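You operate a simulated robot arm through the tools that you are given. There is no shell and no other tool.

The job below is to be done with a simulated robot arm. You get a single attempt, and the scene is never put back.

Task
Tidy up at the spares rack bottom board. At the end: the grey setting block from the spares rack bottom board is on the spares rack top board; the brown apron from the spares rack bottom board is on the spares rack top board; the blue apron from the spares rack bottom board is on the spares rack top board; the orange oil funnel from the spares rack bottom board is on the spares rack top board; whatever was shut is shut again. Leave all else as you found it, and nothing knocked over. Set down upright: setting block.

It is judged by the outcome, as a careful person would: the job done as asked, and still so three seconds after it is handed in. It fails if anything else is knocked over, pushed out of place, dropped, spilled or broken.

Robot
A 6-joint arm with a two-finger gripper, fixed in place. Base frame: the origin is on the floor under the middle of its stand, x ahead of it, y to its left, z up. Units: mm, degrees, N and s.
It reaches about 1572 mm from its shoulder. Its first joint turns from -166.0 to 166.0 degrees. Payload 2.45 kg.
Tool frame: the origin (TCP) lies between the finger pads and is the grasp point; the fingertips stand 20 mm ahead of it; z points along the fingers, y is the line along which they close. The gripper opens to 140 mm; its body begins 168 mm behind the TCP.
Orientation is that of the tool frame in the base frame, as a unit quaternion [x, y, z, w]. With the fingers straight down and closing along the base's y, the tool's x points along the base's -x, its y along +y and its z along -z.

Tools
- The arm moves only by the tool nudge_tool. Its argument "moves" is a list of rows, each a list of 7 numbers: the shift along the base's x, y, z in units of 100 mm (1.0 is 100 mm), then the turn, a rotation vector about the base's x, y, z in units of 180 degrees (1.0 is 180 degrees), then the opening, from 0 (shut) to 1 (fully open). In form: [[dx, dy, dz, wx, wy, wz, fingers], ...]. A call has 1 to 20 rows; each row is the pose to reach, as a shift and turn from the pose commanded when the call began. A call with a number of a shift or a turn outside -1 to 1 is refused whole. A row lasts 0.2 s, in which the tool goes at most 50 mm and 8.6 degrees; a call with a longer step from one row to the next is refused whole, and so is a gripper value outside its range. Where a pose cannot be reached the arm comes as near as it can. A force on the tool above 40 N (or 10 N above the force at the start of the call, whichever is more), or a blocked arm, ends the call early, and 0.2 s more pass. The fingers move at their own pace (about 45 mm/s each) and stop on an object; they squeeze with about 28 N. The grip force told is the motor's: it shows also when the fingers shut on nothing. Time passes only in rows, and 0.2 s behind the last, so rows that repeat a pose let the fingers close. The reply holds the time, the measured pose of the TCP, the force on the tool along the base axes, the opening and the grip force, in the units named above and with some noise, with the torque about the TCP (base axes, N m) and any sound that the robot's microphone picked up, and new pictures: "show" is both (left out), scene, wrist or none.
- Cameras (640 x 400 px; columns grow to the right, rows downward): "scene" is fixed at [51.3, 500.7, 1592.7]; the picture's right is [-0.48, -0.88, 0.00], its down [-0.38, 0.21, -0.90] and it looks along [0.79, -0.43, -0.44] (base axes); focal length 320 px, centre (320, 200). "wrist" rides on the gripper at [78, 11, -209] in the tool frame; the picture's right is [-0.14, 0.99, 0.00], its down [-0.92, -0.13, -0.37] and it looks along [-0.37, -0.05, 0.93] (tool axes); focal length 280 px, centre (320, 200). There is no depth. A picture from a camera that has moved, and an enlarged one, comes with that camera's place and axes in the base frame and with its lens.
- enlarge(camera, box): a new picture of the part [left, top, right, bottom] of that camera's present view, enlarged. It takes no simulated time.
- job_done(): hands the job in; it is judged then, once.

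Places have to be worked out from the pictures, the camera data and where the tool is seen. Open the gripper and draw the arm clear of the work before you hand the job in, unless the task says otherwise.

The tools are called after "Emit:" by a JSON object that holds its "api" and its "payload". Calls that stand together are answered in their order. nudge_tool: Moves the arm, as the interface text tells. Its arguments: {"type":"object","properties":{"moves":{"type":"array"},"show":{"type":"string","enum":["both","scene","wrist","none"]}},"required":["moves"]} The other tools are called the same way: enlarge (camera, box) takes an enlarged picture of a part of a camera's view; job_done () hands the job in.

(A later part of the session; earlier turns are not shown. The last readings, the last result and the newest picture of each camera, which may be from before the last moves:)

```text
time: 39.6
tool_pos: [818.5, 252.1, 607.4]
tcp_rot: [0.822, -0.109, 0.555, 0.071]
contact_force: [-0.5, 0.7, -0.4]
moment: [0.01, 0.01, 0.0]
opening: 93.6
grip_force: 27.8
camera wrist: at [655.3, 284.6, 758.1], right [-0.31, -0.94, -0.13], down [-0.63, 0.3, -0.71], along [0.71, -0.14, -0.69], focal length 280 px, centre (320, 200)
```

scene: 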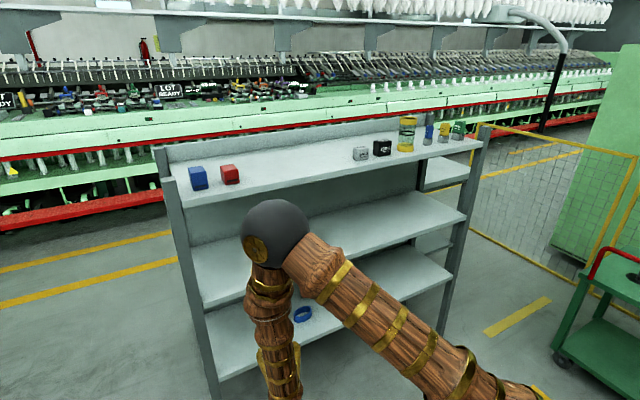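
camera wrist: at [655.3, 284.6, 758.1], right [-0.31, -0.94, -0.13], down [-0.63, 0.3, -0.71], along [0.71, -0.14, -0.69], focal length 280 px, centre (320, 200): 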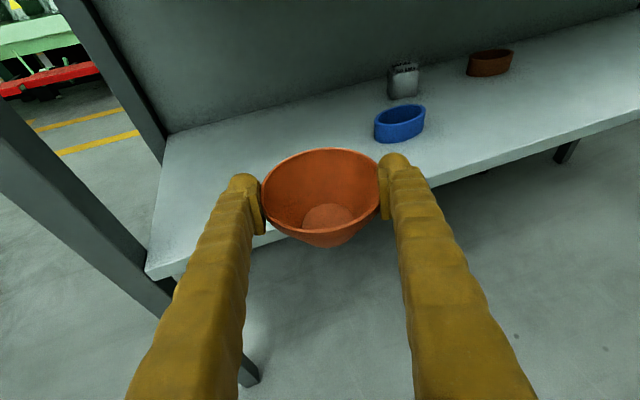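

The funnel is held firmly and is clear of the rack. I now ascend in front of the rack in 100 mm stages.

Emit:
{"api": "nudge_tool", "payload": {"moves": [[-0.1, -0.03, 0.3, 0, 0, 0, 0.5], [-0.2, -0.06, 0.65, 0, 0, 0, 0.5], [-0.25, -0.1, 1, 0, 0, 0, 0.5]], "show": "none"}}

Emit:
{"api": "nudge_tool", "payload": {"moves": [[0, 0, 0.35, 0, 0, 0, 0.5], [0, 0, 0.7, 0, 0, 0, 0.5], [0, 0, 1, 0, 0, 0, 0.5]], "show": "none"}}

Emit:
{"api": "nudge_tool", "payload": {"moves": [[0, 0, 0.35, 0, 0, 0, 0.5], [0, 0, 0.7, 0, 0, 0, 0.5], [0, 0, 1, 0, 0, 0, 0.5]], "show": "none"}}

Emit:
{"api": "nudge_tool", "payload": {"moves": [[0, 0, 0.35, 0, 0, 0, 0.5], [0, 0, 0.7, 0, 0, 0, 0.5], [0, 0, 1, 0, 0, 0, 0.5]], "show": "none"}}

Emit:
{"api": "nudge_tool", "payload": {"moves": [[0, 0, 0.35, 0, 0, 0, 0.5], [0, 0, 0.7, 0, 0, 0, 0.5], [0, 0, 1, 0, 0, 0, 0.5]], "show": "none"}}

Emit:
{"api": "nudge_tool", "payload": {"moves": [[0, 0, 0.35, 0, 0, 0, 0.5], [0, 0, 0.7, 0, 0, 0, 0.5], [0, 0, 1, 0, 0, 0, 0.5]], "show": "none"}}

Emit:
{"api": "nudge_tool", "payload": {"moves": [[0, 0, 0.35, 0, 0, 0, 0.5], [0, 0, 0.7, 0, 0, 0, 0.5], [0, 0, 1, 0, 0, 0, 0.5]], "show": "both"}}

```text
time: 40.4
tool_pos: [791.7, 242.3, 705.8]
tcp_rot: [0.822, -0.11, 0.554, 0.072]
contact_force: [0.9, 0.9, -1.1]
moment: [0.0, 0.03, 0.01]
opening: 93.5
grip_force: 28.3
```

```text
time: 41.2
tool_pos: [792.8, 242.4, 808.1]
tcp_rot: [0.822, -0.11, 0.554, 0.071]
contact_force: [0.0, 0.3, -1.1]
moment: [-0.01, -0.02, 0.02]
opening: 93.4
grip_force: 28.3
```

```text
time: 42.0
tool_pos: [792.0, 242.3, 906.4]
tcp_rot: [0.822, -0.11, 0.554, 0.071]
contact_force: [0.7, 0.9, -0.6]
moment: [-0.01, 0.01, 0.01]
opening: 93.2
grip_force: 28.3
```

```text
time: 42.8
tool_pos: [792.1, 244.3, 1007.3]
tcp_rot: [0.823, -0.108, 0.553, 0.07]
contact_force: [0.0, 0.1, 0.1]
moment: [0.03, 0.0, -0.01]
opening: 93.0
grip_force: 27.9
```

```text
time: 43.6
tool_pos: [791.4, 243.9, 1106.3]
tcp_rot: [0.822, -0.109, 0.554, 0.071]
contact_force: [0.9, -0.4, 0.0]
moment: [0.01, -0.02, -0.02]
opening: 92.8
grip_force: 27.9
```

```text
time: 44.4
tool_pos: [793.1, 244.0, 1207.1]
tcp_rot: [0.822, -0.11, 0.554, 0.071]
contact_force: [0.3, 0.4, -1.0]
moment: [-0.02, -0.01, 0.02]
opening: 92.9
grip_force: 28.1
```

```text
time: 45.2
tool_pos: [793.5, 243.0, 1307.2]
tcp_rot: [0.822, -0.109, 0.555, 0.071]
contact_force: [0.0, 0.2, -0.8]
moment: [0.03, 0.03, -0.04]
opening: 92.7
grip_force: 27.9
camera wrist: at [630.8, 275.2, 1458.2], right [-0.31, -0.94, -0.13], down [-0.63, 0.31, -0.71], along [0.71, -0.14, -0.69], focal length 280 px, centre (320, 200)
```

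scene: 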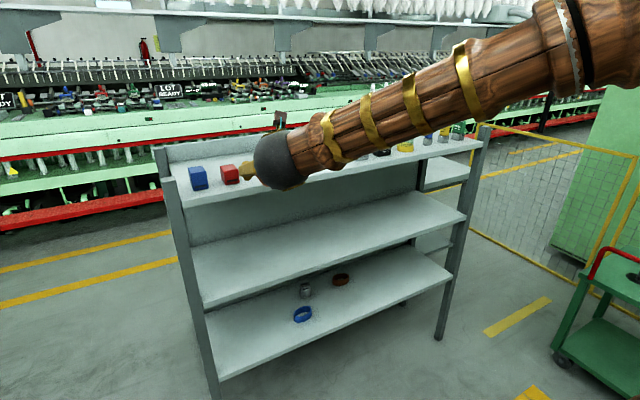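
wrist: 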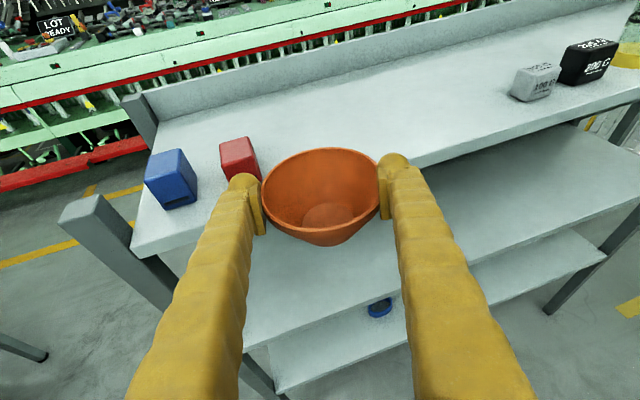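

The funnel is at top-board height, about 39 mm above the surface (z ≈ 1222). I move forward between the red block and the weights toward about (1093, 140).

Emit:
{"api": "nudge_tool", "payload": {"moves": [[0.33, -0.11, 0, 0, 0, 0, 0.5], [0.66, -0.23, 0, 0, 0, 0, 0.5], [1, -0.343, 0, 0, 0, 0, 0.5]], "show": "none"}}

Emit:
{"api": "nudge_tool", "payload": {"moves": [[0.33, -0.11, 0, 0, 0, 0, 0.5], [0.66, -0.23, 0, 0, 0, 0, 0.5], [1, -0.343, 0, 0, 0, 0, 0.5]], "show": "none"}}

Emit:
{"api": "nudge_tool", "payload": {"moves": [[0.33, -0.11, 0, 0, 0, 0, 0.5], [0.66, -0.23, 0, 0, 0, 0, 0.5], [1, -0.343, 0, 0, 0, 0, 0.5], [1, -0.343, 0, 0, 0, 0, 0.5]], "show": "both"}}

```text
time: 46.0
tool_pos: [892.8, 209.1, 1308.0]
tcp_rot: [0.822, -0.109, 0.554, 0.07]
contact_force: [-0.5, 0.3, -0.1]
moment: [0.02, 0.05, -0.02]
opening: 92.7
grip_force: 28.1
```

```text
time: 46.8
tool_pos: [991.9, 175.8, 1308.3]
tcp_rot: [0.822, -0.11, 0.554, 0.071]
contact_force: [0.1, -0.2, -0.1]
moment: [0.02, 0.04, 0.01]
opening: 92.4
grip_force: 27.6
```

```text
time: 47.8
tool_pos: [1090.8, 140.6, 1307.0]
tcp_rot: [0.822, -0.11, 0.554, 0.071]
contact_force: [0.4, -0.2, 0.0]
moment: [-0.01, 0.02, -0.04]
opening: 92.4
grip_force: 28.1
camera wrist: at [929.9, 172.2, 1458.2], right [-0.31, -0.94, -0.13], down [-0.63, 0.3, -0.71], along [0.71, -0.14, -0.69], focal length 280 px, centre (320, 200)
```

scene: 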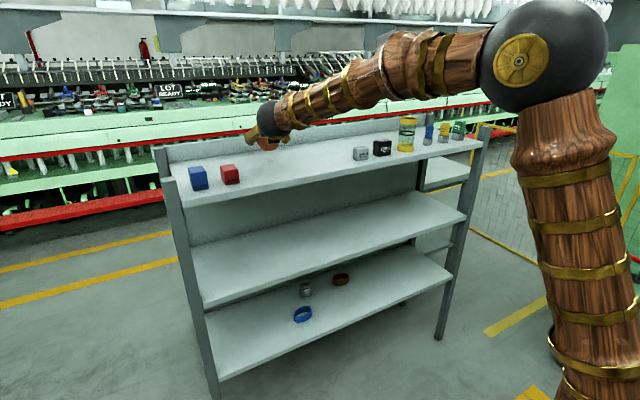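
wrist: 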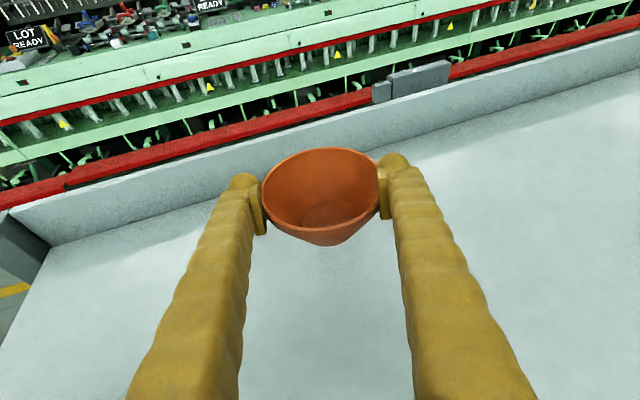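

There is about 100 mm of margin to the back lip. I lower toward the surface, stopping just above the expected contact height.

Emit:
{"api": "nudge_tool", "payload": {"moves": [[0, 0, -0.12, 0, 0, 0, 0.5], [0, 0, -0.24, 0, 0, 0, 0.5], [0, 0, -0.32, 0, 0, 0, 0.5], [0, 0, -0.35, 0, 0, 0, 0.5]], "show": "none"}}

Emit:
{"api": "nudge_tool", "payload": {"moves": [[0, 0, -0.02, 0, 0, 0, 0.5], [0, 0, -0.04, 0, 0, 0, 0.5]], "show": "wrist"}}

```text
time: 48.8
tool_pos: [1091.4, 138.7, 1272.7]
tcp_rot: [0.822, -0.109, 0.554, 0.071]
contact_force: [-0.1, -0.1, -1.1]
moment: [-0.05, 0.02, 0.01]
opening: 92.3
grip_force: 28.1
```

```text
time: 49.4
tool_pos: [1091.7, 139.9, 1269.3]
tcp_rot: [0.822, -0.11, 0.554, 0.071]
contact_force: [0.2, -0.4, -0.2]
moment: [0.03, 0.01, -0.04]
opening: 92.3
grip_force: 27.8
camera wrist: at [930.0, 172.0, 1419.2], right [-0.31, -0.94, -0.13], down [-0.63, 0.31, -0.71], along [0.71, -0.14, -0.69], focal length 280 px, centre (320, 200)
```

wrist: 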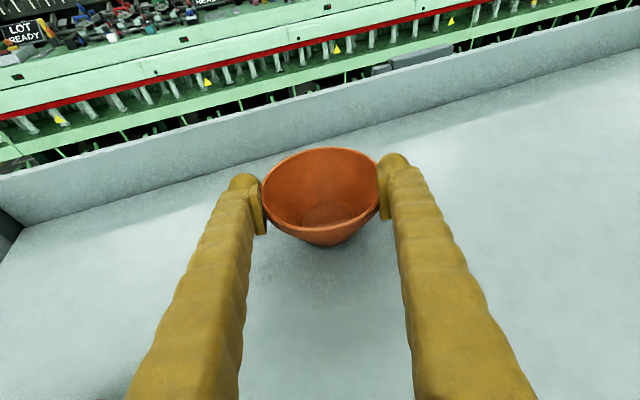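

No contact yet; the shadow suggests the base is only a few mm above. I continue in small steps.

Emit:
{"api": "nudge_tool", "payload": {"moves": [[0, 0, -0.02, 0, 0, 0, 0.5], [0, 0, -0.04, 0, 0, 0, 0.5], [0, 0, -0.04, 0, 0, 0, 0.5]], "show": "none"}}

Emit:
{"api": "nudge_tool", "payload": {"moves": [[0, 0, -0.02, 0, 0, 0, 0.5], [0, 0, -0.04, 0, 0, 0, 0.5], [0, 0, -0.04, 0, 0, 0, 0.5]], "show": "wrist"}}

```text
time: 50.2
tool_pos: [1091.7, 139.9, 1263.8]
tcp_rot: [0.823, -0.11, 0.553, 0.071]
contact_force: [-0.7, 0.5, -0.7]
moment: [-0.02, -0.02, -0.01]
opening: 92.3
grip_force: 28.0
```

```text
time: 51.0
tool_pos: [1092.5, 139.2, 1262.3]
tcp_rot: [0.821, -0.11, 0.555, 0.071]
contact_force: [1.2, 1.1, 14.5]
moment: [-0.01, 0.13, -0.08]
opening: 92.0
grip_force: 28.0
camera wrist: at [929.6, 171.9, 1412.6], right [-0.31, -0.94, -0.13], down [-0.63, 0.3, -0.71], along [0.71, -0.14, -0.69], focal length 280 px, centre (320, 200)
```

wrist: 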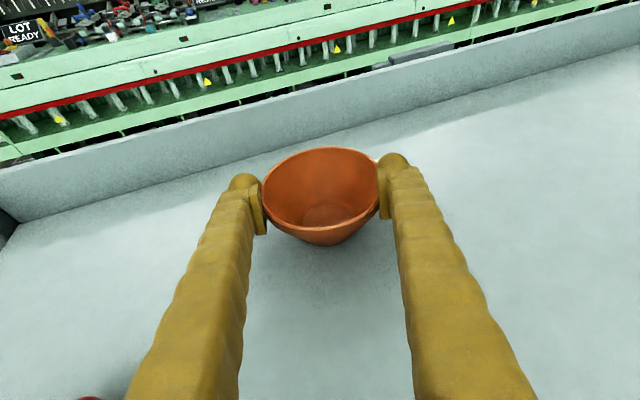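

Contact is firm (14 N up). I relieve 1.5 mm and open the fingers.

Emit:
{"api": "nudge_tool", "payload": {"moves": [[0, 0, 0.015, 0, 0, 0, 0.5], [0, 0, 0.015, 0, 0, 0, 0.75], [0, 0, 0.015, 0, 0, 0, 1], [0, 0, 0.015, 0, 0, 0, 1], [0, 0, 0.015, 0, 0, 0, 1], [0, 0, 0.015, 0, 0, 0, 1]], "show": "wrist"}}

```text
time: 52.4
tool_pos: [1092.5, 138.8, 1261.0]
tcp_rot: [0.822, -0.11, 0.554, 0.071]
contact_force: [0.0, 0.7, -0.4]
moment: [-0.01, 0.0, 0.01]
opening: 139.9
grip_force: 0.0
camera wrist: at [930.0, 172.0, 1412.9], right [-0.31, -0.94, -0.13], down [-0.63, 0.31, -0.71], along [0.71, -0.14, -0.69], focal length 280 px, centre (320, 200)
```

wrist: 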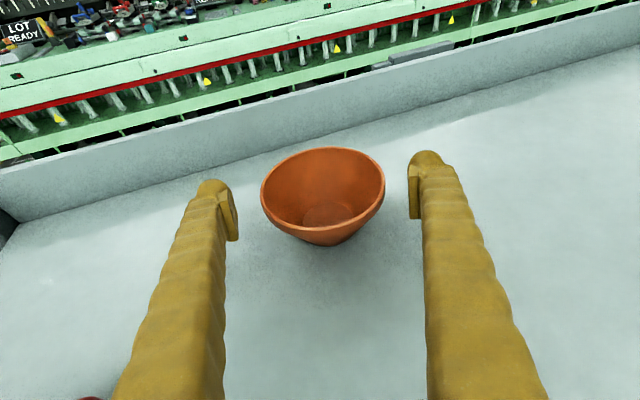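

The funnel stands upright on the top board. I rise straight up and back out, heading for the block's approach line.

Emit:
{"api": "nudge_tool", "payload": {"moves": [[0, 0, 0.2, 0, 0, 0, 1], [0, 0, 0.4, 0, 0, 0, 1], [0, 0, 0.6, 0, 0, 0, 1], [-0.3, -0.05, 0.6, 0, 0, 0, 1], [-0.65, -0.1, 0.6, 0, 0, 0, 1], [-1, -0.2, 0.6, 0, 0, 0, 1]], "show": "wrist"}}

Emit:
{"api": "nudge_tool", "payload": {"moves": [[-0.35, -0.07, 0, 0, 0, 0, 1], [-0.7, -0.14, 0, 0, 0, 0, 1], [-1, -0.2, 0, 0, 0, 0, 1]], "show": "none"}}

Emit:
{"api": "nudge_tool", "payload": {"moves": [[-0.35, -0.07, 0, 0, 0, 0, 1], [-0.7, -0.14, 0, 0, 0, 0, 1], [-1, -0.2, 0, 0, 0, 0, 1]], "show": "both"}}

```text
time: 53.8
tool_pos: [992.7, 120.2, 1320.9]
tcp_rot: [0.822, -0.111, 0.554, 0.071]
contact_force: [-0.7, 0.3, 0.2]
moment: [-0.03, -0.04, -0.01]
opening: 140.1
grip_force: 0.1
camera wrist: at [830.4, 152.0, 1472.4], right [-0.31, -0.94, -0.13], down [-0.63, 0.31, -0.71], along [0.71, -0.14, -0.69], focal length 280 px, centre (320, 200)
```

wrist: 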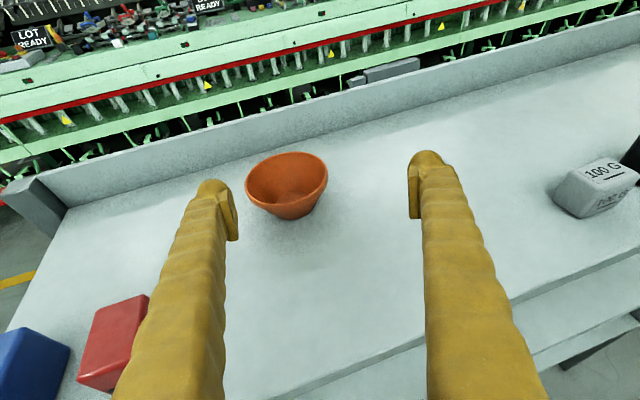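

```text
time: 54.6
tool_pos: [891.9, 99.8, 1321.5]
tcp_rot: [0.823, -0.11, 0.553, 0.071]
contact_force: [0.6, -0.5, 0.4]
moment: [-0.01, -0.01, -0.01]
opening: 140.2
grip_force: 0.1
```

```text
time: 55.4
tool_pos: [791.4, 78.8, 1322.2]
tcp_rot: [0.822, -0.11, 0.555, 0.072]
contact_force: [0.1, -0.9, 0.1]
moment: [0.0, 0.0, -0.02]
opening: 140.1
grip_force: 0.1
camera wrist: at [630.1, 111.5, 1472.7], right [-0.31, -0.94, -0.13], down [-0.63, 0.3, -0.71], along [0.71, -0.14, -0.69], focal length 280 px, centre (320, 200)
```

scene: 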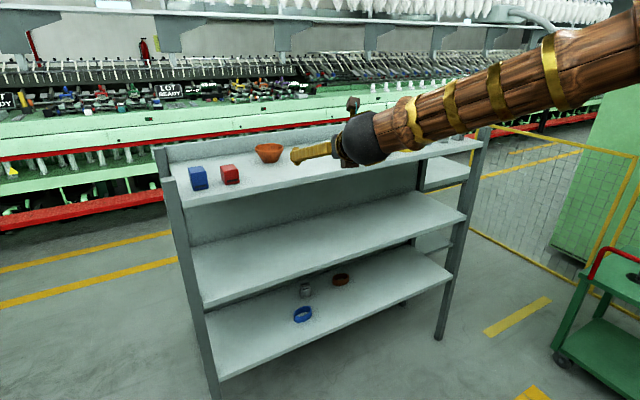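
wrist: 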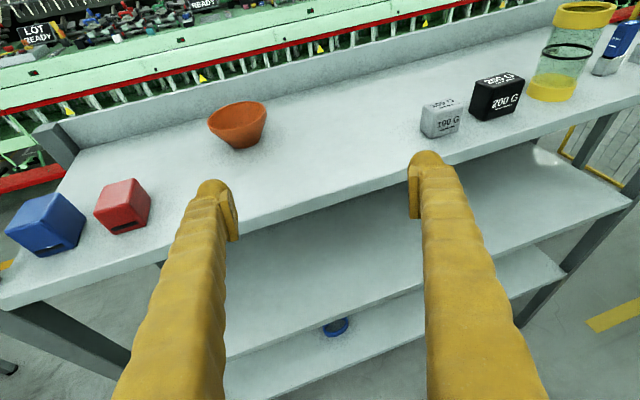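

The funnel is done. I descend again in front of the rack for the block.

Emit:
{"api": "nudge_tool", "payload": {"moves": [[0, 0, -0.45, 0, 0, 0, 1], [0, 0, -0.9, 0, 0, 0, 1], [0, 0, -1, 0, 0, 0, 1]], "show": "none"}}

Emit:
{"api": "nudge_tool", "payload": {"moves": [[0, 0, -0.45, 0, 0, 0, 1], [0, 0, -0.9, 0, 0, 0, 1], [0, 0, -1, 0, 0, 0, 1]], "show": "none"}}

Emit:
{"api": "nudge_tool", "payload": {"moves": [[0, 0, -0.45, 0, 0, 0, 1], [0, 0, -0.9, 0, 0, 0, 1], [0, 0, -1, 0, 0, 0, 1]], "show": "none"}}

Emit:
{"api": "nudge_tool", "payload": {"moves": [[0, 0, -0.45, 0, 0, 0, 1], [0, 0, -0.9, 0, 0, 0, 1], [0, 0, -1, 0, 0, 0, 1]], "show": "none"}}

Emit:
{"api": "nudge_tool", "payload": {"moves": [[0, 0, -0.45, 0, 0, 0, 1], [0, 0, -0.9, 0, 0, 0, 1], [0, 0, -1, 0, 0, 0, 1]], "show": "none"}}

Emit:
{"api": "nudge_tool", "payload": {"moves": [[0, 0, -0.45, 0, 0, 0, 1], [0, 0, -0.9, 0, 0, 0, 1], [0, 0, -1, 0, 0, 0, 1]], "show": "none"}}

Emit:
{"api": "nudge_tool", "payload": {"moves": [[0.3, -0.08, -0.35, 0, 0, 0, 1], [0.6, -0.16, -0.65, 0, 0, 0, 1], [0.8, -0.214, -0.9, 0, 0, 0, 1], [0.8, -0.214, -0.9, 0, 0, 0, 1]], "show": "both"}}

```text
time: 56.2
tool_pos: [791.9, 79.4, 1221.4]
tcp_rot: [0.822, -0.11, 0.554, 0.07]
contact_force: [0.4, -0.3, -0.2]
moment: [0.03, -0.01, -0.01]
opening: 139.8
grip_force: 0.1
```

```text
time: 57.0
tool_pos: [792.8, 80.0, 1119.5]
tcp_rot: [0.822, -0.109, 0.555, 0.071]
contact_force: [1.5, 0.2, 0.3]
moment: [-0.02, 0.01, -0.02]
opening: 139.8
grip_force: 0.1
```

```text
time: 57.8
tool_pos: [792.9, 80.3, 1022.3]
tcp_rot: [0.823, -0.108, 0.554, 0.069]
contact_force: [-0.4, 0.0, -1.0]
moment: [-0.03, 0.0, -0.01]
opening: 139.9
grip_force: 0.0
```

```text
time: 58.6
tool_pos: [792.3, 79.5, 922.4]
tcp_rot: [0.823, -0.109, 0.554, 0.07]
contact_force: [0.3, 0.0, 0.5]
moment: [0.02, 0.01, 0.02]
opening: 140.1
grip_force: 0.1
```

```text
time: 59.4
tool_pos: [792.0, 81.0, 822.3]
tcp_rot: [0.822, -0.111, 0.554, 0.072]
contact_force: [0.1, -1.0, 0.5]
moment: [0.04, 0.04, -0.02]
opening: 140.0
grip_force: 0.1
```

```text
time: 60.2
tool_pos: [792.2, 80.4, 722.0]
tcp_rot: [0.822, -0.11, 0.554, 0.071]
contact_force: [0.0, 0.1, 0.6]
moment: [-0.01, 0.03, -0.01]
opening: 139.8
grip_force: 0.1
```

```text
time: 61.2
tool_pos: [872.7, 58.6, 630.7]
tcp_rot: [0.822, -0.11, 0.554, 0.071]
contact_force: [-0.2, -0.2, 1.1]
moment: [0.02, 0.03, 0.02]
opening: 140.2
grip_force: 0.0
camera wrist: at [709.6, 91.1, 782.1], right [-0.31, -0.94, -0.13], down [-0.63, 0.3, -0.71], along [0.71, -0.14, -0.69], focal length 280 px, centre (320, 200)
```

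scene: 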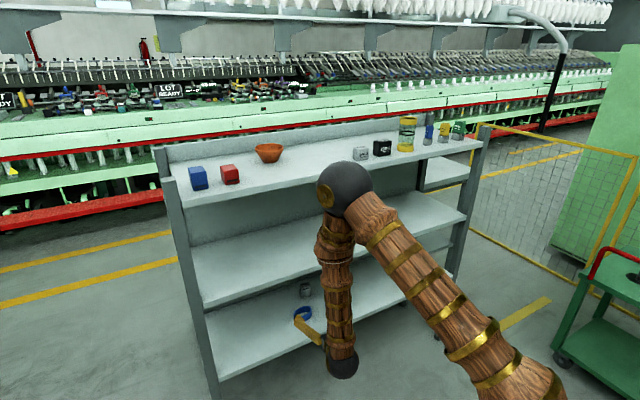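
wrist: 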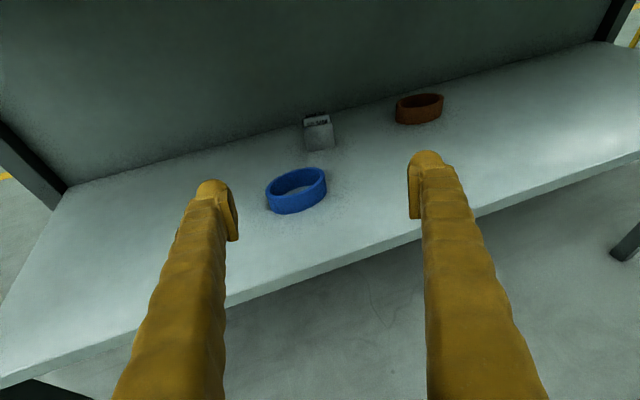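

Emit:
{"api": "enlarge", "payload": {"camera": "wrist", "box": [260, 90, 388, 170]}}

Emit:
{"api": "enlarge", "payload": {"camera": "wrist", "box": [360, 70, 488, 150]}}

```text
5.00 times, centred on (324, 130) of wrist
camera zoom: at [709.6, 91.1, 782.1], right [-0.31, -0.94, -0.13], down [-0.63, 0.3, -0.71], along [0.71, -0.14, -0.69], focal length 1402 px, centre (300, 550)
```

zoom: 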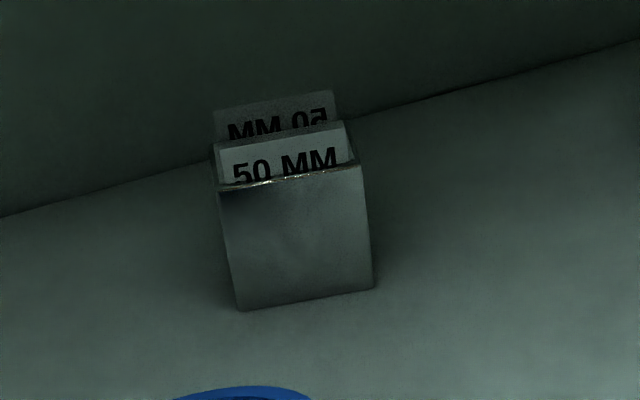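

```text
5.00 times, centred on (424, 110) of wrist
camera zoom: at [709.6, 91.1, 782.1], right [-0.31, -0.94, -0.13], down [-0.63, 0.3, -0.71], along [0.71, -0.14, -0.69], focal length 1402 px, centre (-200, 650)
```

zoom: 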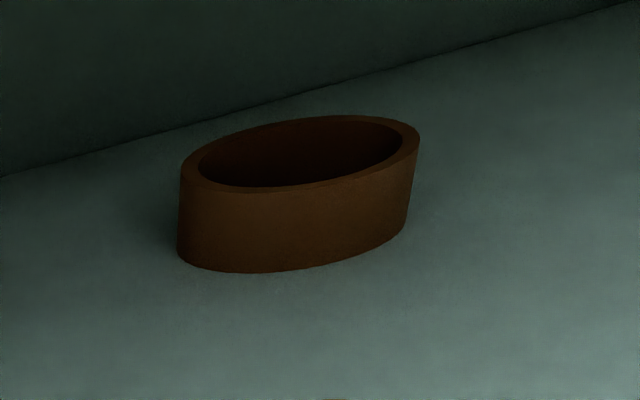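

The block works out as a 50 mm cube centred near (1151, −15), turned −13°, so heading −15° fits. I go in above the blue ring first, stopping short of the block.

Emit:
{"api": "nudge_tool", "payload": {"moves": [[0.33, -0.09, -0.14, 0, 0, 0, 0.85], [0.66, -0.18, -0.28, 0, 0, 0, 0.85], [1, -0.268, -0.4, 0, 0, 0, 0.85]], "show": "none"}}

Emit:
{"api": "nudge_tool", "payload": {"moves": [[0.33, -0.09, -0.03, 0, 0, 0, 0.85], [0.66, -0.18, -0.06, 0, 0, 0, 0.85], [1, -0.268, -0.08, 0, 0, 0, 0.85], [1, -0.268, -0.08, 0, 0, 0, 0.85]], "show": "both"}}

```text
time: 62.0
tool_pos: [972.8, 32.7, 591.6]
tcp_rot: [0.822, -0.11, 0.554, 0.071]
contact_force: [-0.5, 0.6, -0.1]
moment: [0.0, 0.0, 0.02]
opening: 119.1
grip_force: 0.1
```

```text
time: 63.0
tool_pos: [1073.3, 4.6, 583.9]
tcp_rot: [0.822, -0.11, 0.554, 0.071]
contact_force: [-0.2, 0.2, -0.1]
moment: [0.0, -0.01, 0.06]
opening: 118.8
grip_force: 0.1
camera wrist: at [910.5, 36.9, 734.0], right [-0.31, -0.94, -0.13], down [-0.63, 0.31, -0.71], along [0.71, -0.14, -0.69], focal length 280 px, centre (320, 200)
```

scene: 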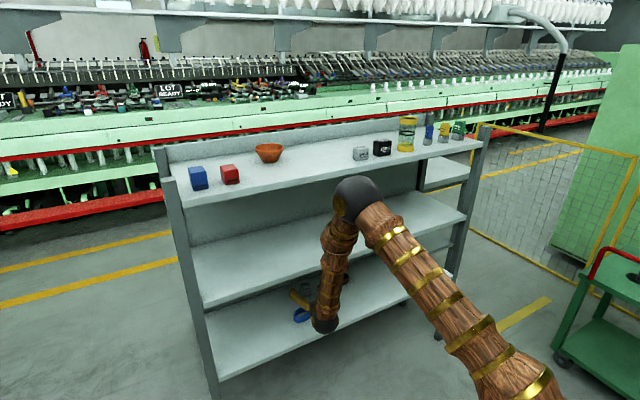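
wrist: 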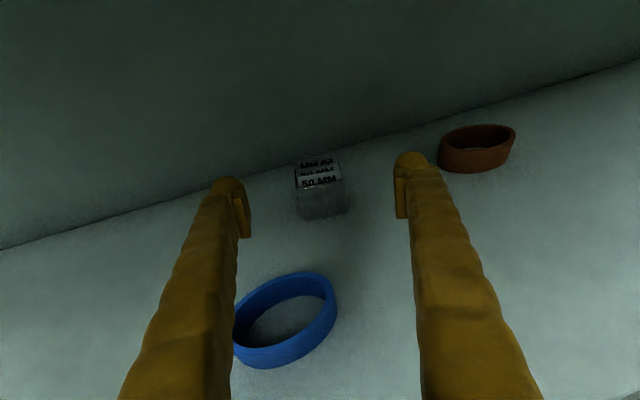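

The block is centred between the fingers. I slide forward and down along its sides to the grasp pose.

Emit:
{"api": "nudge_tool", "payload": {"moves": [[0.2, -0.05, -0.2, 0, 0, 0, 0.85], [0.4, -0.1, -0.38, 0, 0, 0, 0.85], [0.6, -0.15, -0.5, 0, 0, 0, 0.85], [0.78, -0.19, -0.57, 0, 0, 0, 0.85], [0.78, -0.19, -0.57, 0, 0, 0, 0.85]], "show": "wrist"}}

```text
time: 64.2
tool_pos: [1151.2, -14.4, 527.2]
tcp_rot: [0.822, -0.11, 0.554, 0.071]
contact_force: [-0.1, -0.1, 0.6]
moment: [0.01, -0.02, -0.03]
opening: 119.1
grip_force: 0.0
camera wrist: at [988.3, 18.2, 677.3], right [-0.31, -0.94, -0.13], down [-0.63, 0.3, -0.71], along [0.71, -0.14, -0.69], focal length 280 px, centre (320, 200)
```

wrist: 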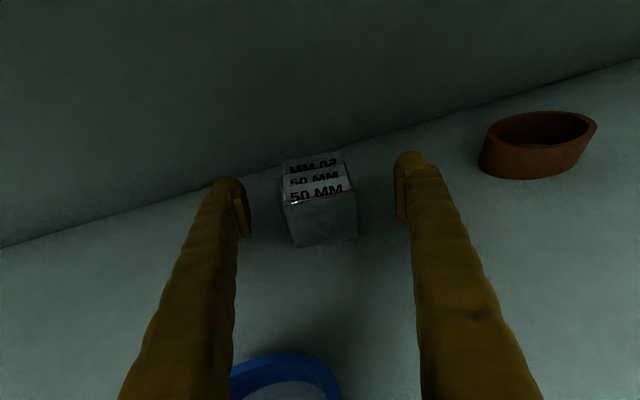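

Well centred. I close on the block.

Emit:
{"api": "nudge_tool", "payload": {"moves": [[0, 0, 0, 0, 0, 0, 0.7], [0, 0, 0, 0, 0, 0, 0.55], [0, 0, 0, 0, 0, 0, 0.4], [0, 0, 0, 0, 0, 0, 0.25], [0, 0, 0, 0, 0, 0, 0.15], [0, 0, 0, 0, 0, 0, 0.15], [0, 0, 0, 0, 0, 0, 0.15]], "show": "wrist"}}

```text
time: 65.8
tool_pos: [1150.4, -13.8, 527.0]
tcp_rot: [0.822, -0.109, 0.554, 0.07]
contact_force: [1.3, 0.6, 0.6]
moment: [-0.05, 0.02, 0.0]
opening: 50.9
grip_force: 28.7
camera wrist: at [988.2, 18.1, 677.5], right [-0.31, -0.94, -0.13], down [-0.63, 0.31, -0.71], along [0.71, -0.14, -0.69], focal length 280 px, centre (320, 200)
```

wrist: 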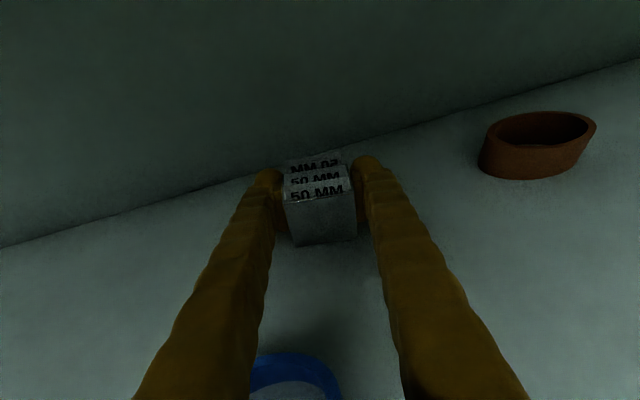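

Gripped at 51 mm with 28 N. I lift gently by 10 mm to see its weight and whether it holds.

Emit:
{"api": "nudge_tool", "payload": {"moves": [[0, 0, 0.02, 0, 0, 0, 0.15], [0, 0, 0.05, 0, 0, 0, 0.15], [0, 0, 0.08, 0, 0, 0, 0.15], [0, 0, 0.12, 0, 0, 0, 0.15], [0, 0, 0.12, 0, 0, 0, 0.15]], "show": "wrist"}}

```text
time: 67.0
tool_pos: [1150.3, -14.2, 538.5]
tcp_rot: [0.822, -0.11, 0.554, 0.071]
contact_force: [-0.2, -0.3, -0.5]
moment: [0.01, -0.04, 0.0]
opening: 50.7
grip_force: 28.8
camera wrist: at [988.0, 18.3, 689.9], right [-0.31, -0.94, -0.13], down [-0.63, 0.31, -0.71], along [0.71, -0.14, -0.69], focal length 280 px, centre (320, 200)
```

wrist: 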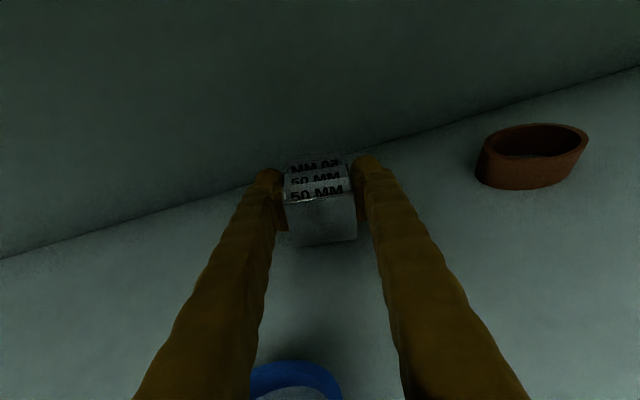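

Emit:
{"api": "enlarge", "payload": {"camera": "wrist", "box": [240, 140, 400, 260]}}

```text
3.33 times, centred on (320, 200) of wrist
camera zoom: at [988.0, 18.3, 689.9], right [-0.31, -0.94, -0.13], down [-0.63, 0.31, -0.71], along [0.71, -0.14, -0.69], focal length 935 px, centre (320, 200)
```

zoom: 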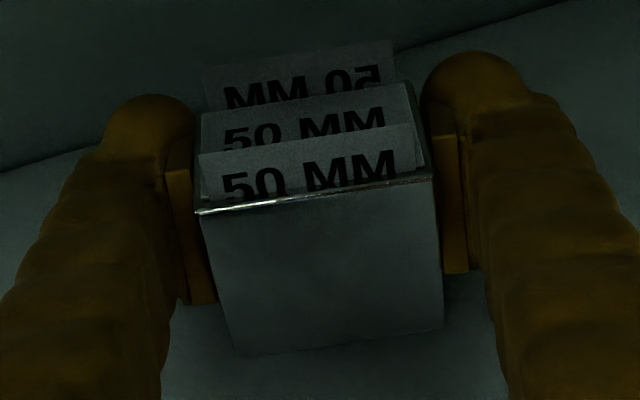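

The block is lifted upright and is light. I pull back a little, then rise above the blue ring, and retreat out of the rack.

Emit:
{"api": "nudge_tool", "payload": {"moves": [[-0.2, 0.054, 0.05, 0, 0, 0, 0.15], [-0.4, 0.107, 0.1, 0, 0, 0, 0.15], [-0.55, 0.147, 0.15, 0, 0, 0, 0.15], [-0.6, 0.16, 0.35, 0, 0, 0, 0.15], [-0.7, 0.188, 0.52, 0, 0, 0, 0.15], [-1, 0.268, 0.55, 0, 0, 0, 0.15]], "show": "none"}}

Emit:
{"api": "nudge_tool", "payload": {"moves": [[-0.3, 0.08, 0.05, 0, 0, 0, 0.15], [-0.6, 0.16, 0.05, 0, 0, 0, 0.15], [-0.9, 0.241, 0.05, 0, 0, 0, 0.15], [-1, 0.268, 0.05, 0, 0, 0, 0.15]], "show": "none"}}

Emit:
{"api": "nudge_tool", "payload": {"moves": [[-0.3, 0.05, 0, 0, 0, 0, 0.15], [-0.6, 0.1, 0, 0, 0, 0, 0.15], [-0.9, 0.15, 0, 0, 0, 0, 0.15], [-1, 0.15, 0, 0, 0, 0, 0.15]], "show": "none"}}

Emit:
{"api": "nudge_tool", "payload": {"moves": [[-0.2, 0, 0.3, 0, 0, 0, 0.15], [-0.4, 0, 0.6, 0, 0, 0, 0.15], [-0.5, 0, 1, 0, 0, 0, 0.15]], "show": "both"}}

```text
time: 68.4
tool_pos: [1049.0, 12.9, 594.2]
tcp_rot: [0.823, -0.109, 0.553, 0.07]
contact_force: [-0.7, 0.2, -1.3]
moment: [-0.02, 0.03, -0.01]
opening: 50.5
grip_force: 27.6
```

```text
time: 69.4
tool_pos: [949.3, 38.7, 599.5]
tcp_rot: [0.822, -0.11, 0.554, 0.071]
contact_force: [0.4, -0.6, -1.5]
moment: [-0.02, -0.01, -0.01]
opening: 50.5
grip_force: 27.9
```

```text
time: 70.4
tool_pos: [849.6, 54.0, 599.2]
tcp_rot: [0.822, -0.109, 0.554, 0.07]
contact_force: [0.3, 0.4, -1.1]
moment: [-0.01, -0.03, -0.01]
opening: 50.6
grip_force: 27.8
```

```text
time: 71.2
tool_pos: [800.3, 54.9, 699.2]
tcp_rot: [0.822, -0.11, 0.554, 0.071]
contact_force: [-0.3, -0.9, -1.8]
moment: [0.0, -0.04, 0.02]
opening: 50.6
grip_force: 28.3
camera wrist: at [637.7, 86.5, 850.2], right [-0.31, -0.94, -0.13], down [-0.63, 0.3, -0.71], along [0.71, -0.14, -0.69], focal length 280 px, centre (320, 200)
```

scene: 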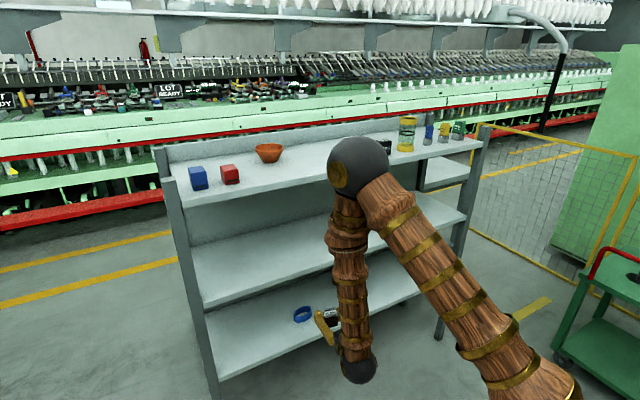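
wrist: 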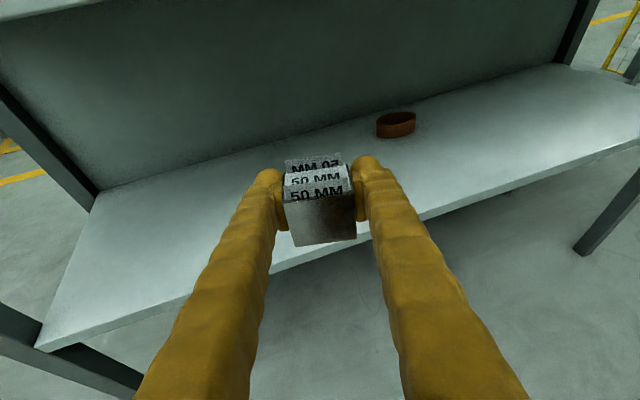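

The block is securely held. I ascend to above the top board.

Emit:
{"api": "nudge_tool", "payload": {"moves": [[0, 0, 0.35, 0, 0, 0, 0.15], [0, 0, 0.7, 0, 0, 0, 0.15], [0, 0, 1, 0, 0, 0, 0.15]], "show": "none"}}

Emit:
{"api": "nudge_tool", "payload": {"moves": [[0, 0, 0.35, 0, 0, 0, 0.15], [0, 0, 0.7, 0, 0, 0, 0.15], [0, 0, 1, 0, 0, 0, 0.15]], "show": "none"}}

Emit:
{"api": "nudge_tool", "payload": {"moves": [[0, 0, 0.35, 0, 0, 0, 0.15], [0, 0, 0.7, 0, 0, 0, 0.15], [0, 0, 1, 0, 0, 0, 0.15]], "show": "none"}}

Emit:
{"api": "nudge_tool", "payload": {"moves": [[0, 0, 0.35, 0, 0, 0, 0.15], [0, 0, 0.7, 0, 0, 0, 0.15], [0, 0, 1, 0, 0, 0, 0.15]], "show": "none"}}

Emit:
{"api": "nudge_tool", "payload": {"moves": [[0, 0, 0.35, 0, 0, 0, 0.15], [0, 0, 0.7, 0, 0, 0, 0.15], [0, 0, 1, 0, 0, 0, 0.15]], "show": "none"}}

Emit:
{"api": "nudge_tool", "payload": {"moves": [[0, 0, 0.35, 0, 0, 0, 0.15], [0, 0, 0.7, 0, 0, 0, 0.15], [0, 0, 1, 0, 0, 0, 0.15]], "show": "both"}}

```text
time: 72.0
tool_pos: [799.8, 54.0, 799.5]
tcp_rot: [0.822, -0.109, 0.554, 0.071]
contact_force: [0.6, -0.5, -1.4]
moment: [0.02, 0.0, -0.02]
opening: 50.4
grip_force: 28.1
```

```text
time: 72.8
tool_pos: [799.0, 53.6, 898.3]
tcp_rot: [0.823, -0.11, 0.552, 0.07]
contact_force: [0.9, -0.1, -1.9]
moment: [0.02, -0.06, 0.01]
opening: 50.6
grip_force: 28.3
```

```text
time: 73.6
tool_pos: [801.3, 55.9, 1000.1]
tcp_rot: [0.823, -0.109, 0.553, 0.07]
contact_force: [0.1, 0.0, -2.2]
moment: [0.0, -0.03, -0.01]
opening: 50.6
grip_force: 28.4
```

```text
time: 74.4
tool_pos: [800.3, 54.9, 1099.1]
tcp_rot: [0.823, -0.109, 0.553, 0.071]
contact_force: [-0.2, -0.1, -1.8]
moment: [-0.04, -0.01, 0.0]
opening: 50.4
grip_force: 28.0
```

```text
time: 75.2
tool_pos: [799.4, 55.3, 1198.0]
tcp_rot: [0.822, -0.11, 0.554, 0.071]
contact_force: [-0.1, -0.6, -1.5]
moment: [-0.04, 0.0, -0.01]
opening: 50.6
grip_force: 27.9
```

```text
time: 76.0
tool_pos: [801.8, 55.4, 1297.9]
tcp_rot: [0.823, -0.11, 0.553, 0.071]
contact_force: [0.1, 0.0, -0.9]
moment: [0.01, -0.01, -0.03]
opening: 50.6
grip_force: 27.9
camera wrist: at [639.3, 88.2, 1448.6], right [-0.31, -0.94, -0.13], down [-0.63, 0.3, -0.71], along [0.71, -0.14, -0.69], focal length 280 px, centre (320, 200)
```

scene: 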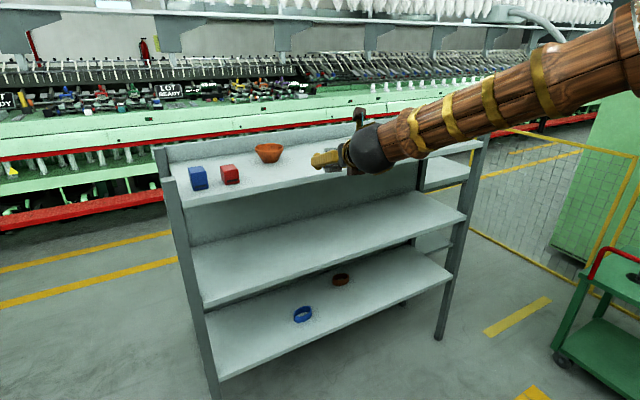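
wrist: 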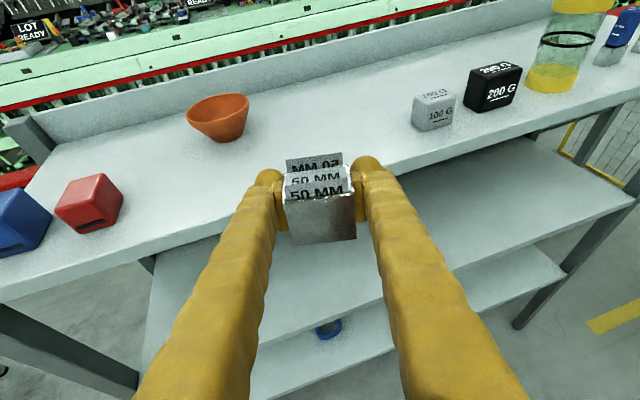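

The path to the right-rear spot (≈1102, −26) is clear of the 100 g weight. I advance over the top board.

Emit:
{"api": "nudge_tool", "payload": {"moves": [[0.33, -0.09, 0, 0, 0, 0, 0.15], [0.66, -0.18, 0, 0, 0, 0, 0.15], [1, -0.27, 0, 0, 0, 0, 0.15]], "show": "none"}}

Emit:
{"api": "nudge_tool", "payload": {"moves": [[0.33, -0.09, 0, 0, 0, 0, 0.15], [0.66, -0.18, 0, 0, 0, 0, 0.15], [1, -0.27, 0, 0, 0, 0, 0.15]], "show": "none"}}

Emit:
{"api": "nudge_tool", "payload": {"moves": [[0.33, -0.09, 0, 0, 0, 0, 0.15], [0.66, -0.18, -0.1, 0, 0, 0, 0.15], [1, -0.27, -0.2, 0, 0, 0, 0.15], [1, -0.27, -0.35, 0, 0, 0, 0.15], [1, -0.27, -0.43, 0, 0, 0, 0.15], [1, -0.27, -0.43, 0, 0, 0, 0.15]], "show": "wrist"}}

```text
time: 76.8
tool_pos: [900.7, 29.4, 1299.4]
tcp_rot: [0.822, -0.109, 0.554, 0.071]
contact_force: [-0.2, 0.0, -1.7]
moment: [0.06, 0.0, 0.01]
opening: 50.6
grip_force: 27.9
```

```text
time: 77.6
tool_pos: [1001.7, -0.2, 1298.6]
tcp_rot: [0.822, -0.11, 0.554, 0.07]
contact_force: [-0.6, -0.1, -1.8]
moment: [-0.01, -0.01, 0.0]
opening: 50.5
grip_force: 28.3
```

```text
time: 79.0
tool_pos: [1099.3, -26.1, 1255.9]
tcp_rot: [0.822, -0.11, 0.554, 0.072]
contact_force: [0.1, 0.5, -1.5]
moment: [-0.01, -0.04, 0.03]
opening: 50.6
grip_force: 27.5
camera wrist: at [938.1, 5.7, 1406.2], right [-0.31, -0.94, -0.13], down [-0.63, 0.3, -0.71], along [0.71, -0.14, -0.69], focal length 280 px, centre (320, 200)
```

wrist: 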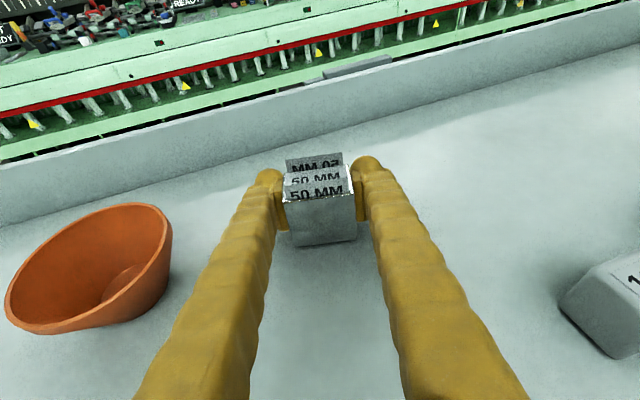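

Hovering about 8 mm above the expected contact. I lower in small steps, watching the force.

Emit:
{"api": "nudge_tool", "payload": {"moves": [[0, 0, -0.02, 0, 0, 0, 0.15], [0, 0, -0.04, 0, 0, 0, 0.15], [0, 0, -0.05, 0, 0, 0, 0.15]], "show": "none"}}

Emit:
{"api": "nudge_tool", "payload": {"moves": [[0, 0, -0.01, 0, 0, 0, 0.15], [0, 0, -0.02, 0, 0, 0, 0.15], [0, 0, -0.02, 0, 0, 0, 0.15]], "show": "none"}}

```text
time: 79.8
tool_pos: [1101.2, -26.1, 1251.2]
tcp_rot: [0.822, -0.109, 0.554, 0.07]
contact_force: [-0.1, -0.5, -1.4]
moment: [0.01, -0.02, 0.01]
opening: 50.5
grip_force: 28.2
```

```text
time: 80.6
tool_pos: [1100.6, -26.4, 1248.2]
tcp_rot: [0.822, -0.109, 0.554, 0.071]
contact_force: [-0.6, 0.0, -1.7]
moment: [0.0, -0.07, 0.01]
opening: 50.1
grip_force: 28.3
```

Emit:
{"api": "nudge_tool", "payload": {"moves": [[0, 0, -0.01, 0, 0, 0, 0.15], [0, 0, -0.02, 0, 0, 0, 0.15], [0, 0, -0.02, 0, 0, 0, 0.15]], "show": "none"}}

```text
time: 81.4
tool_pos: [1100.2, -26.4, 1247.1]
tcp_rot: [0.822, -0.109, 0.554, 0.07]
contact_force: [2.5, 0.1, 3.4]
moment: [-0.17, -0.01, 0.01]
opening: 50.5
grip_force: 27.4
```

Contact: the vertical force went from −1.6 to +3.4 N at z ≈ 1247. I open the fingers moderately to release.

Emit:
{"api": "nudge_tool", "payload": {"moves": [[0, 0, 0, 0, 0, 0, 0.4], [0, 0, 0, 0, 0, 0, 0.5], [0, 0, 0, 0, 0, 0, 0.65], [0, 0, 0, 0, 0, 0, 0.75], [0, 0, 0, 0, 0, 0, 0.75], [0, 0, 0, 0, 0, 0, 0.75]], "show": "wrist"}}

```text
time: 82.8
tool_pos: [1099.5, -26.1, 1246.9]
tcp_rot: [0.822, -0.11, 0.555, 0.071]
contact_force: [-0.2, 0.1, 0.1]
moment: [0.0, 0.03, -0.01]
opening: 104.9
grip_force: 0.1
camera wrist: at [937.8, 5.8, 1397.3], right [-0.31, -0.94, -0.13], down [-0.63, 0.31, -0.71], along [0.71, -0.14, -0.69], focal length 280 px, centre (320, 200)
```

wrist: 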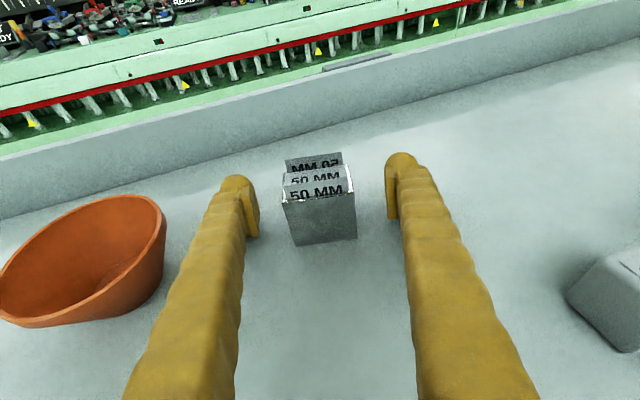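

The setting block stands upright on the top board. I rise, back out, and then re-arrange the wrist (unwinding the roll the other way) so I can use positive headings that match the rings.

Emit:
{"api": "nudge_tool", "payload": {"moves": [[0, 0, 0.2, 0, 0, 0, 0.75], [0, 0, 0.4, 0, 0, 0, 0.75], [0, 0, 0.65, 0, 0, 0, 0.75], [-0.3, 0.08, 0.7, 0, 0, 0, 0.75], [-0.65, 0.17, 0.7, 0, 0, 0, 0.75], [-1, 0.27, 0.7, 0, 0, 0, 0.75]], "show": "wrist"}}

Emit:
{"api": "nudge_tool", "payload": {"moves": [[-0.35, 0.09, 0, 0, 0, 0, 0.85], [-0.7, 0.19, 0, 0, 0, 0, 1], [-1, 0.27, 0.2, 0, 0, 0, 1]], "show": "none"}}

Emit:
{"api": "nudge_tool", "payload": {"moves": [[-0.35, 0, 0.2, 0, 0, 0, 1], [-0.7, 0, 0.4, 0, 0, 0, 1], [-1, 0, 0.5, 0, 0, 0, 1]], "show": "both"}}

```text
time: 84.2
tool_pos: [1000.4, 0.4, 1315.0]
tcp_rot: [0.822, -0.11, 0.553, 0.071]
contact_force: [-0.3, -0.3, -0.8]
moment: [-0.02, -0.01, 0.06]
opening: 105.0
grip_force: 0.2
camera wrist: at [838.8, 32.5, 1466.8], right [-0.31, -0.94, -0.13], down [-0.63, 0.31, -0.71], along [0.71, -0.13, -0.69], focal length 280 px, centre (320, 200)
```

wrist: 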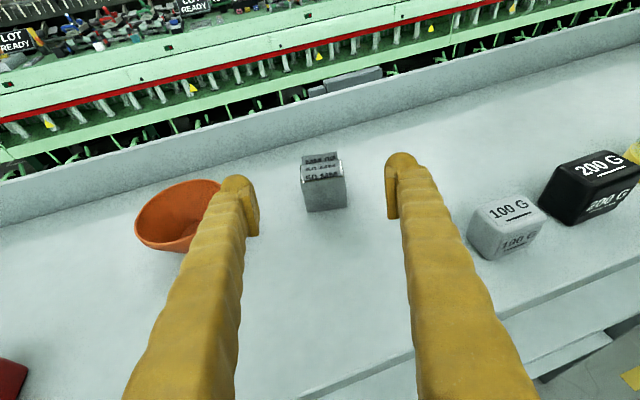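

```text
time: 85.0
tool_pos: [899.7, 26.3, 1336.3]
tcp_rot: [0.823, -0.11, 0.553, 0.071]
contact_force: [0.2, 0.7, -1.0]
moment: [-0.02, -0.05, 0.0]
opening: 139.9
grip_force: 0.1
```

```text
time: 85.8
tool_pos: [799.7, 27.9, 1386.8]
tcp_rot: [0.822, -0.11, 0.554, 0.071]
contact_force: [0.2, 0.4, 0.2]
moment: [0.0, -0.03, -0.03]
opening: 140.0
grip_force: 0.1
camera wrist: at [638.5, 59.1, 1538.1], right [-0.31, -0.94, -0.13], down [-0.63, 0.3, -0.71], along [0.71, -0.14, -0.69], focal length 280 px, centre (320, 200)
```

scene: 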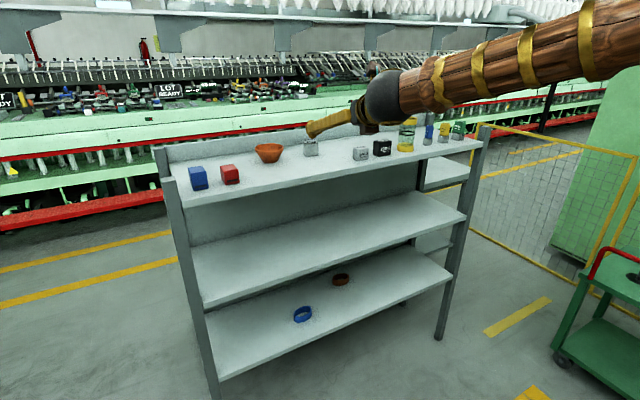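
wrist: 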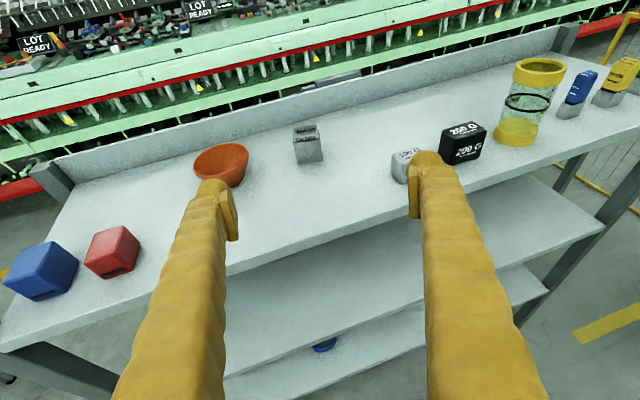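

All good on the top board. Now I tilt the tool straight down in free space in front of the rack.

Emit:
{"api": "nudge_tool", "payload": {"moves": [[-0.1, 0, 0.04, 0.0122, 0.0456, 0, 1], [-0.2, 0, 0.08, 0.0244, 0.0912, 0, 1], [-0.3, 0, 0.12, 0.0367, 0.1368, 0, 1], [-0.4, 0, 0.16, 0.0489, 0.1824, 0, 1], [-0.5, 0, 0.2, 0.0611, 0.2281, 0, 1], [-0.6, 0, 0.24, 0.0733, 0.2737, 0, 1], [-0.7, 0, 0.28, 0.0856, 0.3193, 0, 1], [-0.8, 0, 0.3, 0.0978, 0.3649, 0, 1]], "show": "none"}}

```text
time: 87.6
tool_pos: [718.5, 28.0, 1416.9]
tcp_rot: [0.991, -0.132, -0.001, -0.001]
contact_force: [0.2, 0.0, 1.2]
moment: [0.05, -0.09, -0.02]
opening: 140.0
grip_force: 0.0
```

Straight down now. I unwind the roll: −330° about the vertical in two calls, well clear of everything.

Emit:
{"api": "nudge_tool", "payload": {"moves": [[0, 0, 0, 0, 0, -0.0458, 1], [0, 0, 0, 0, 0, -0.0917, 1], [0, 0, 0, 0, 0, -0.1375, 1], [0, 0, 0, 0, 0, -0.1833, 1], [0, 0, 0, 0, 0, -0.2292, 1], [0, 0, 0, 0, 0, -0.275, 1], [0, 0, 0, 0, 0, -0.3208, 1], [0, 0, 0, 0, 0, -0.3667, 1], [0, 0, 0, 0, 0, -0.4125, 1], [0, 0, 0, 0, 0, -0.4583, 1], [0, 0, 0, 0, 0, -0.5042, 1], [0, 0, 0, 0, 0, -0.55, 1], [0, 0, 0, 0, 0, -0.5958, 1], [0, 0, 0, 0, 0, -0.6417, 1], [0, 0, 0, 0, 0, -0.6875, 1], [0, 0, 0, 0, 0, -0.7333, 1], [0, 0, 0, 0, 0, -0.7792, 1], [0, 0, 0, 0, 0, -0.825, 1], [0, 0, 0, 0, 0, -0.8708, 1], [0, 0, 0, 0, 0, -0.9167, 1]], "show": "none"}}

Emit:
{"api": "nudge_tool", "payload": {"moves": [[0, 0, 0, 0, 0, -0.0458, 1], [0, 0, 0, 0, 0, -0.0917, 1], [0, 0, 0, 0, 0, -0.1375, 1], [0, 0, 0, 0, 0, -0.1833, 1], [0, 0, 0, 0, 0, -0.2292, 1], [0, 0, 0, 0, 0, -0.275, 1], [0, 0, 0, 0, 0, -0.3208, 1], [0, 0, 0, 0, 0, -0.3667, 1], [0, 0, 0, 0, 0, -0.4125, 1], [0, 0, 0, 0, 0, -0.4583, 1], [0, 0, 0, 0, 0, -0.5042, 1], [0, 0, 0, 0, 0, -0.55, 1], [0, 0, 0, 0, 0, -0.5958, 1], [0, 0, 0, 0, 0, -0.6417, 1], [0, 0, 0, 0, 0, -0.6875, 1], [0, 0, 0, 0, 0, -0.7333, 1], [0, 0, 0, 0, 0, -0.7792, 1], [0, 0, 0, 0, 0, -0.825, 1], [0, 0, 0, 0, 0, -0.8708, 1], [0, 0, 0, 0, 0, -0.9167, 1]], "show": "none"}}

```text
time: 91.8
tool_pos: [720.4, 26.9, 1417.3]
tcp_rot: [0.003, 1.0, -0.001, 0.001]
contact_force: [0.8, -0.2, 0.0]
moment: [-0.02, -0.03, 0.01]
opening: 139.8
grip_force: 0.0
```

```text
time: 96.0
tool_pos: [720.4, 26.9, 1415.3]
tcp_rot: [0.992, 0.126, -0.001, -0.001]
contact_force: [-0.6, -0.3, 0.4]
moment: [-0.03, -0.01, -0.02]
opening: 140.2
grip_force: 0.1
```

The roll is unwound without hitting a limit. Now I tilt up to 20° below horizontal with heading about +15°.

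Emit:
{"api": "nudge_tool", "payload": {"moves": [[0.09, -0.04, -0.05, 0.011, -0.0418, 0, 1], [0.18, -0.08, -0.1, 0.0219, -0.0836, 0, 1], [0.27, -0.12, -0.15, 0.0329, -0.1254, 0, 1], [0.36, -0.16, -0.2, 0.0439, -0.1672, 0, 1], [0.45, -0.2, -0.25, 0.0548, -0.209, 0, 1], [0.54, -0.24, -0.3, 0.0658, -0.2508, 0, 1], [0.63, -0.28, -0.35, 0.0768, -0.2926, 0, 1], [0.72, -0.32, -0.4, 0.0877, -0.3344, 0, 1], [0.8, -0.36, -0.45, 0.0987, -0.3762, 0, 1]], "show": "scene"}}

```text
time: 98.0
tool_pos: [800.2, -8.7, 1370.1]
tcp_rot: [0.813, 0.107, 0.568, -0.072]
contact_force: [0.2, 0.0, 0.9]
moment: [-0.02, 0.11, -0.03]
opening: 140.0
grip_force: 0.0
```

scene: 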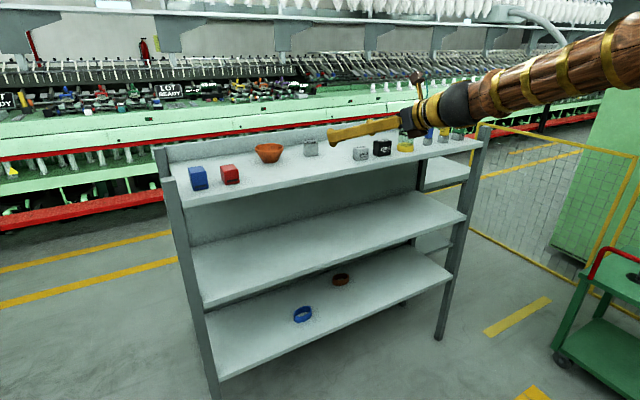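

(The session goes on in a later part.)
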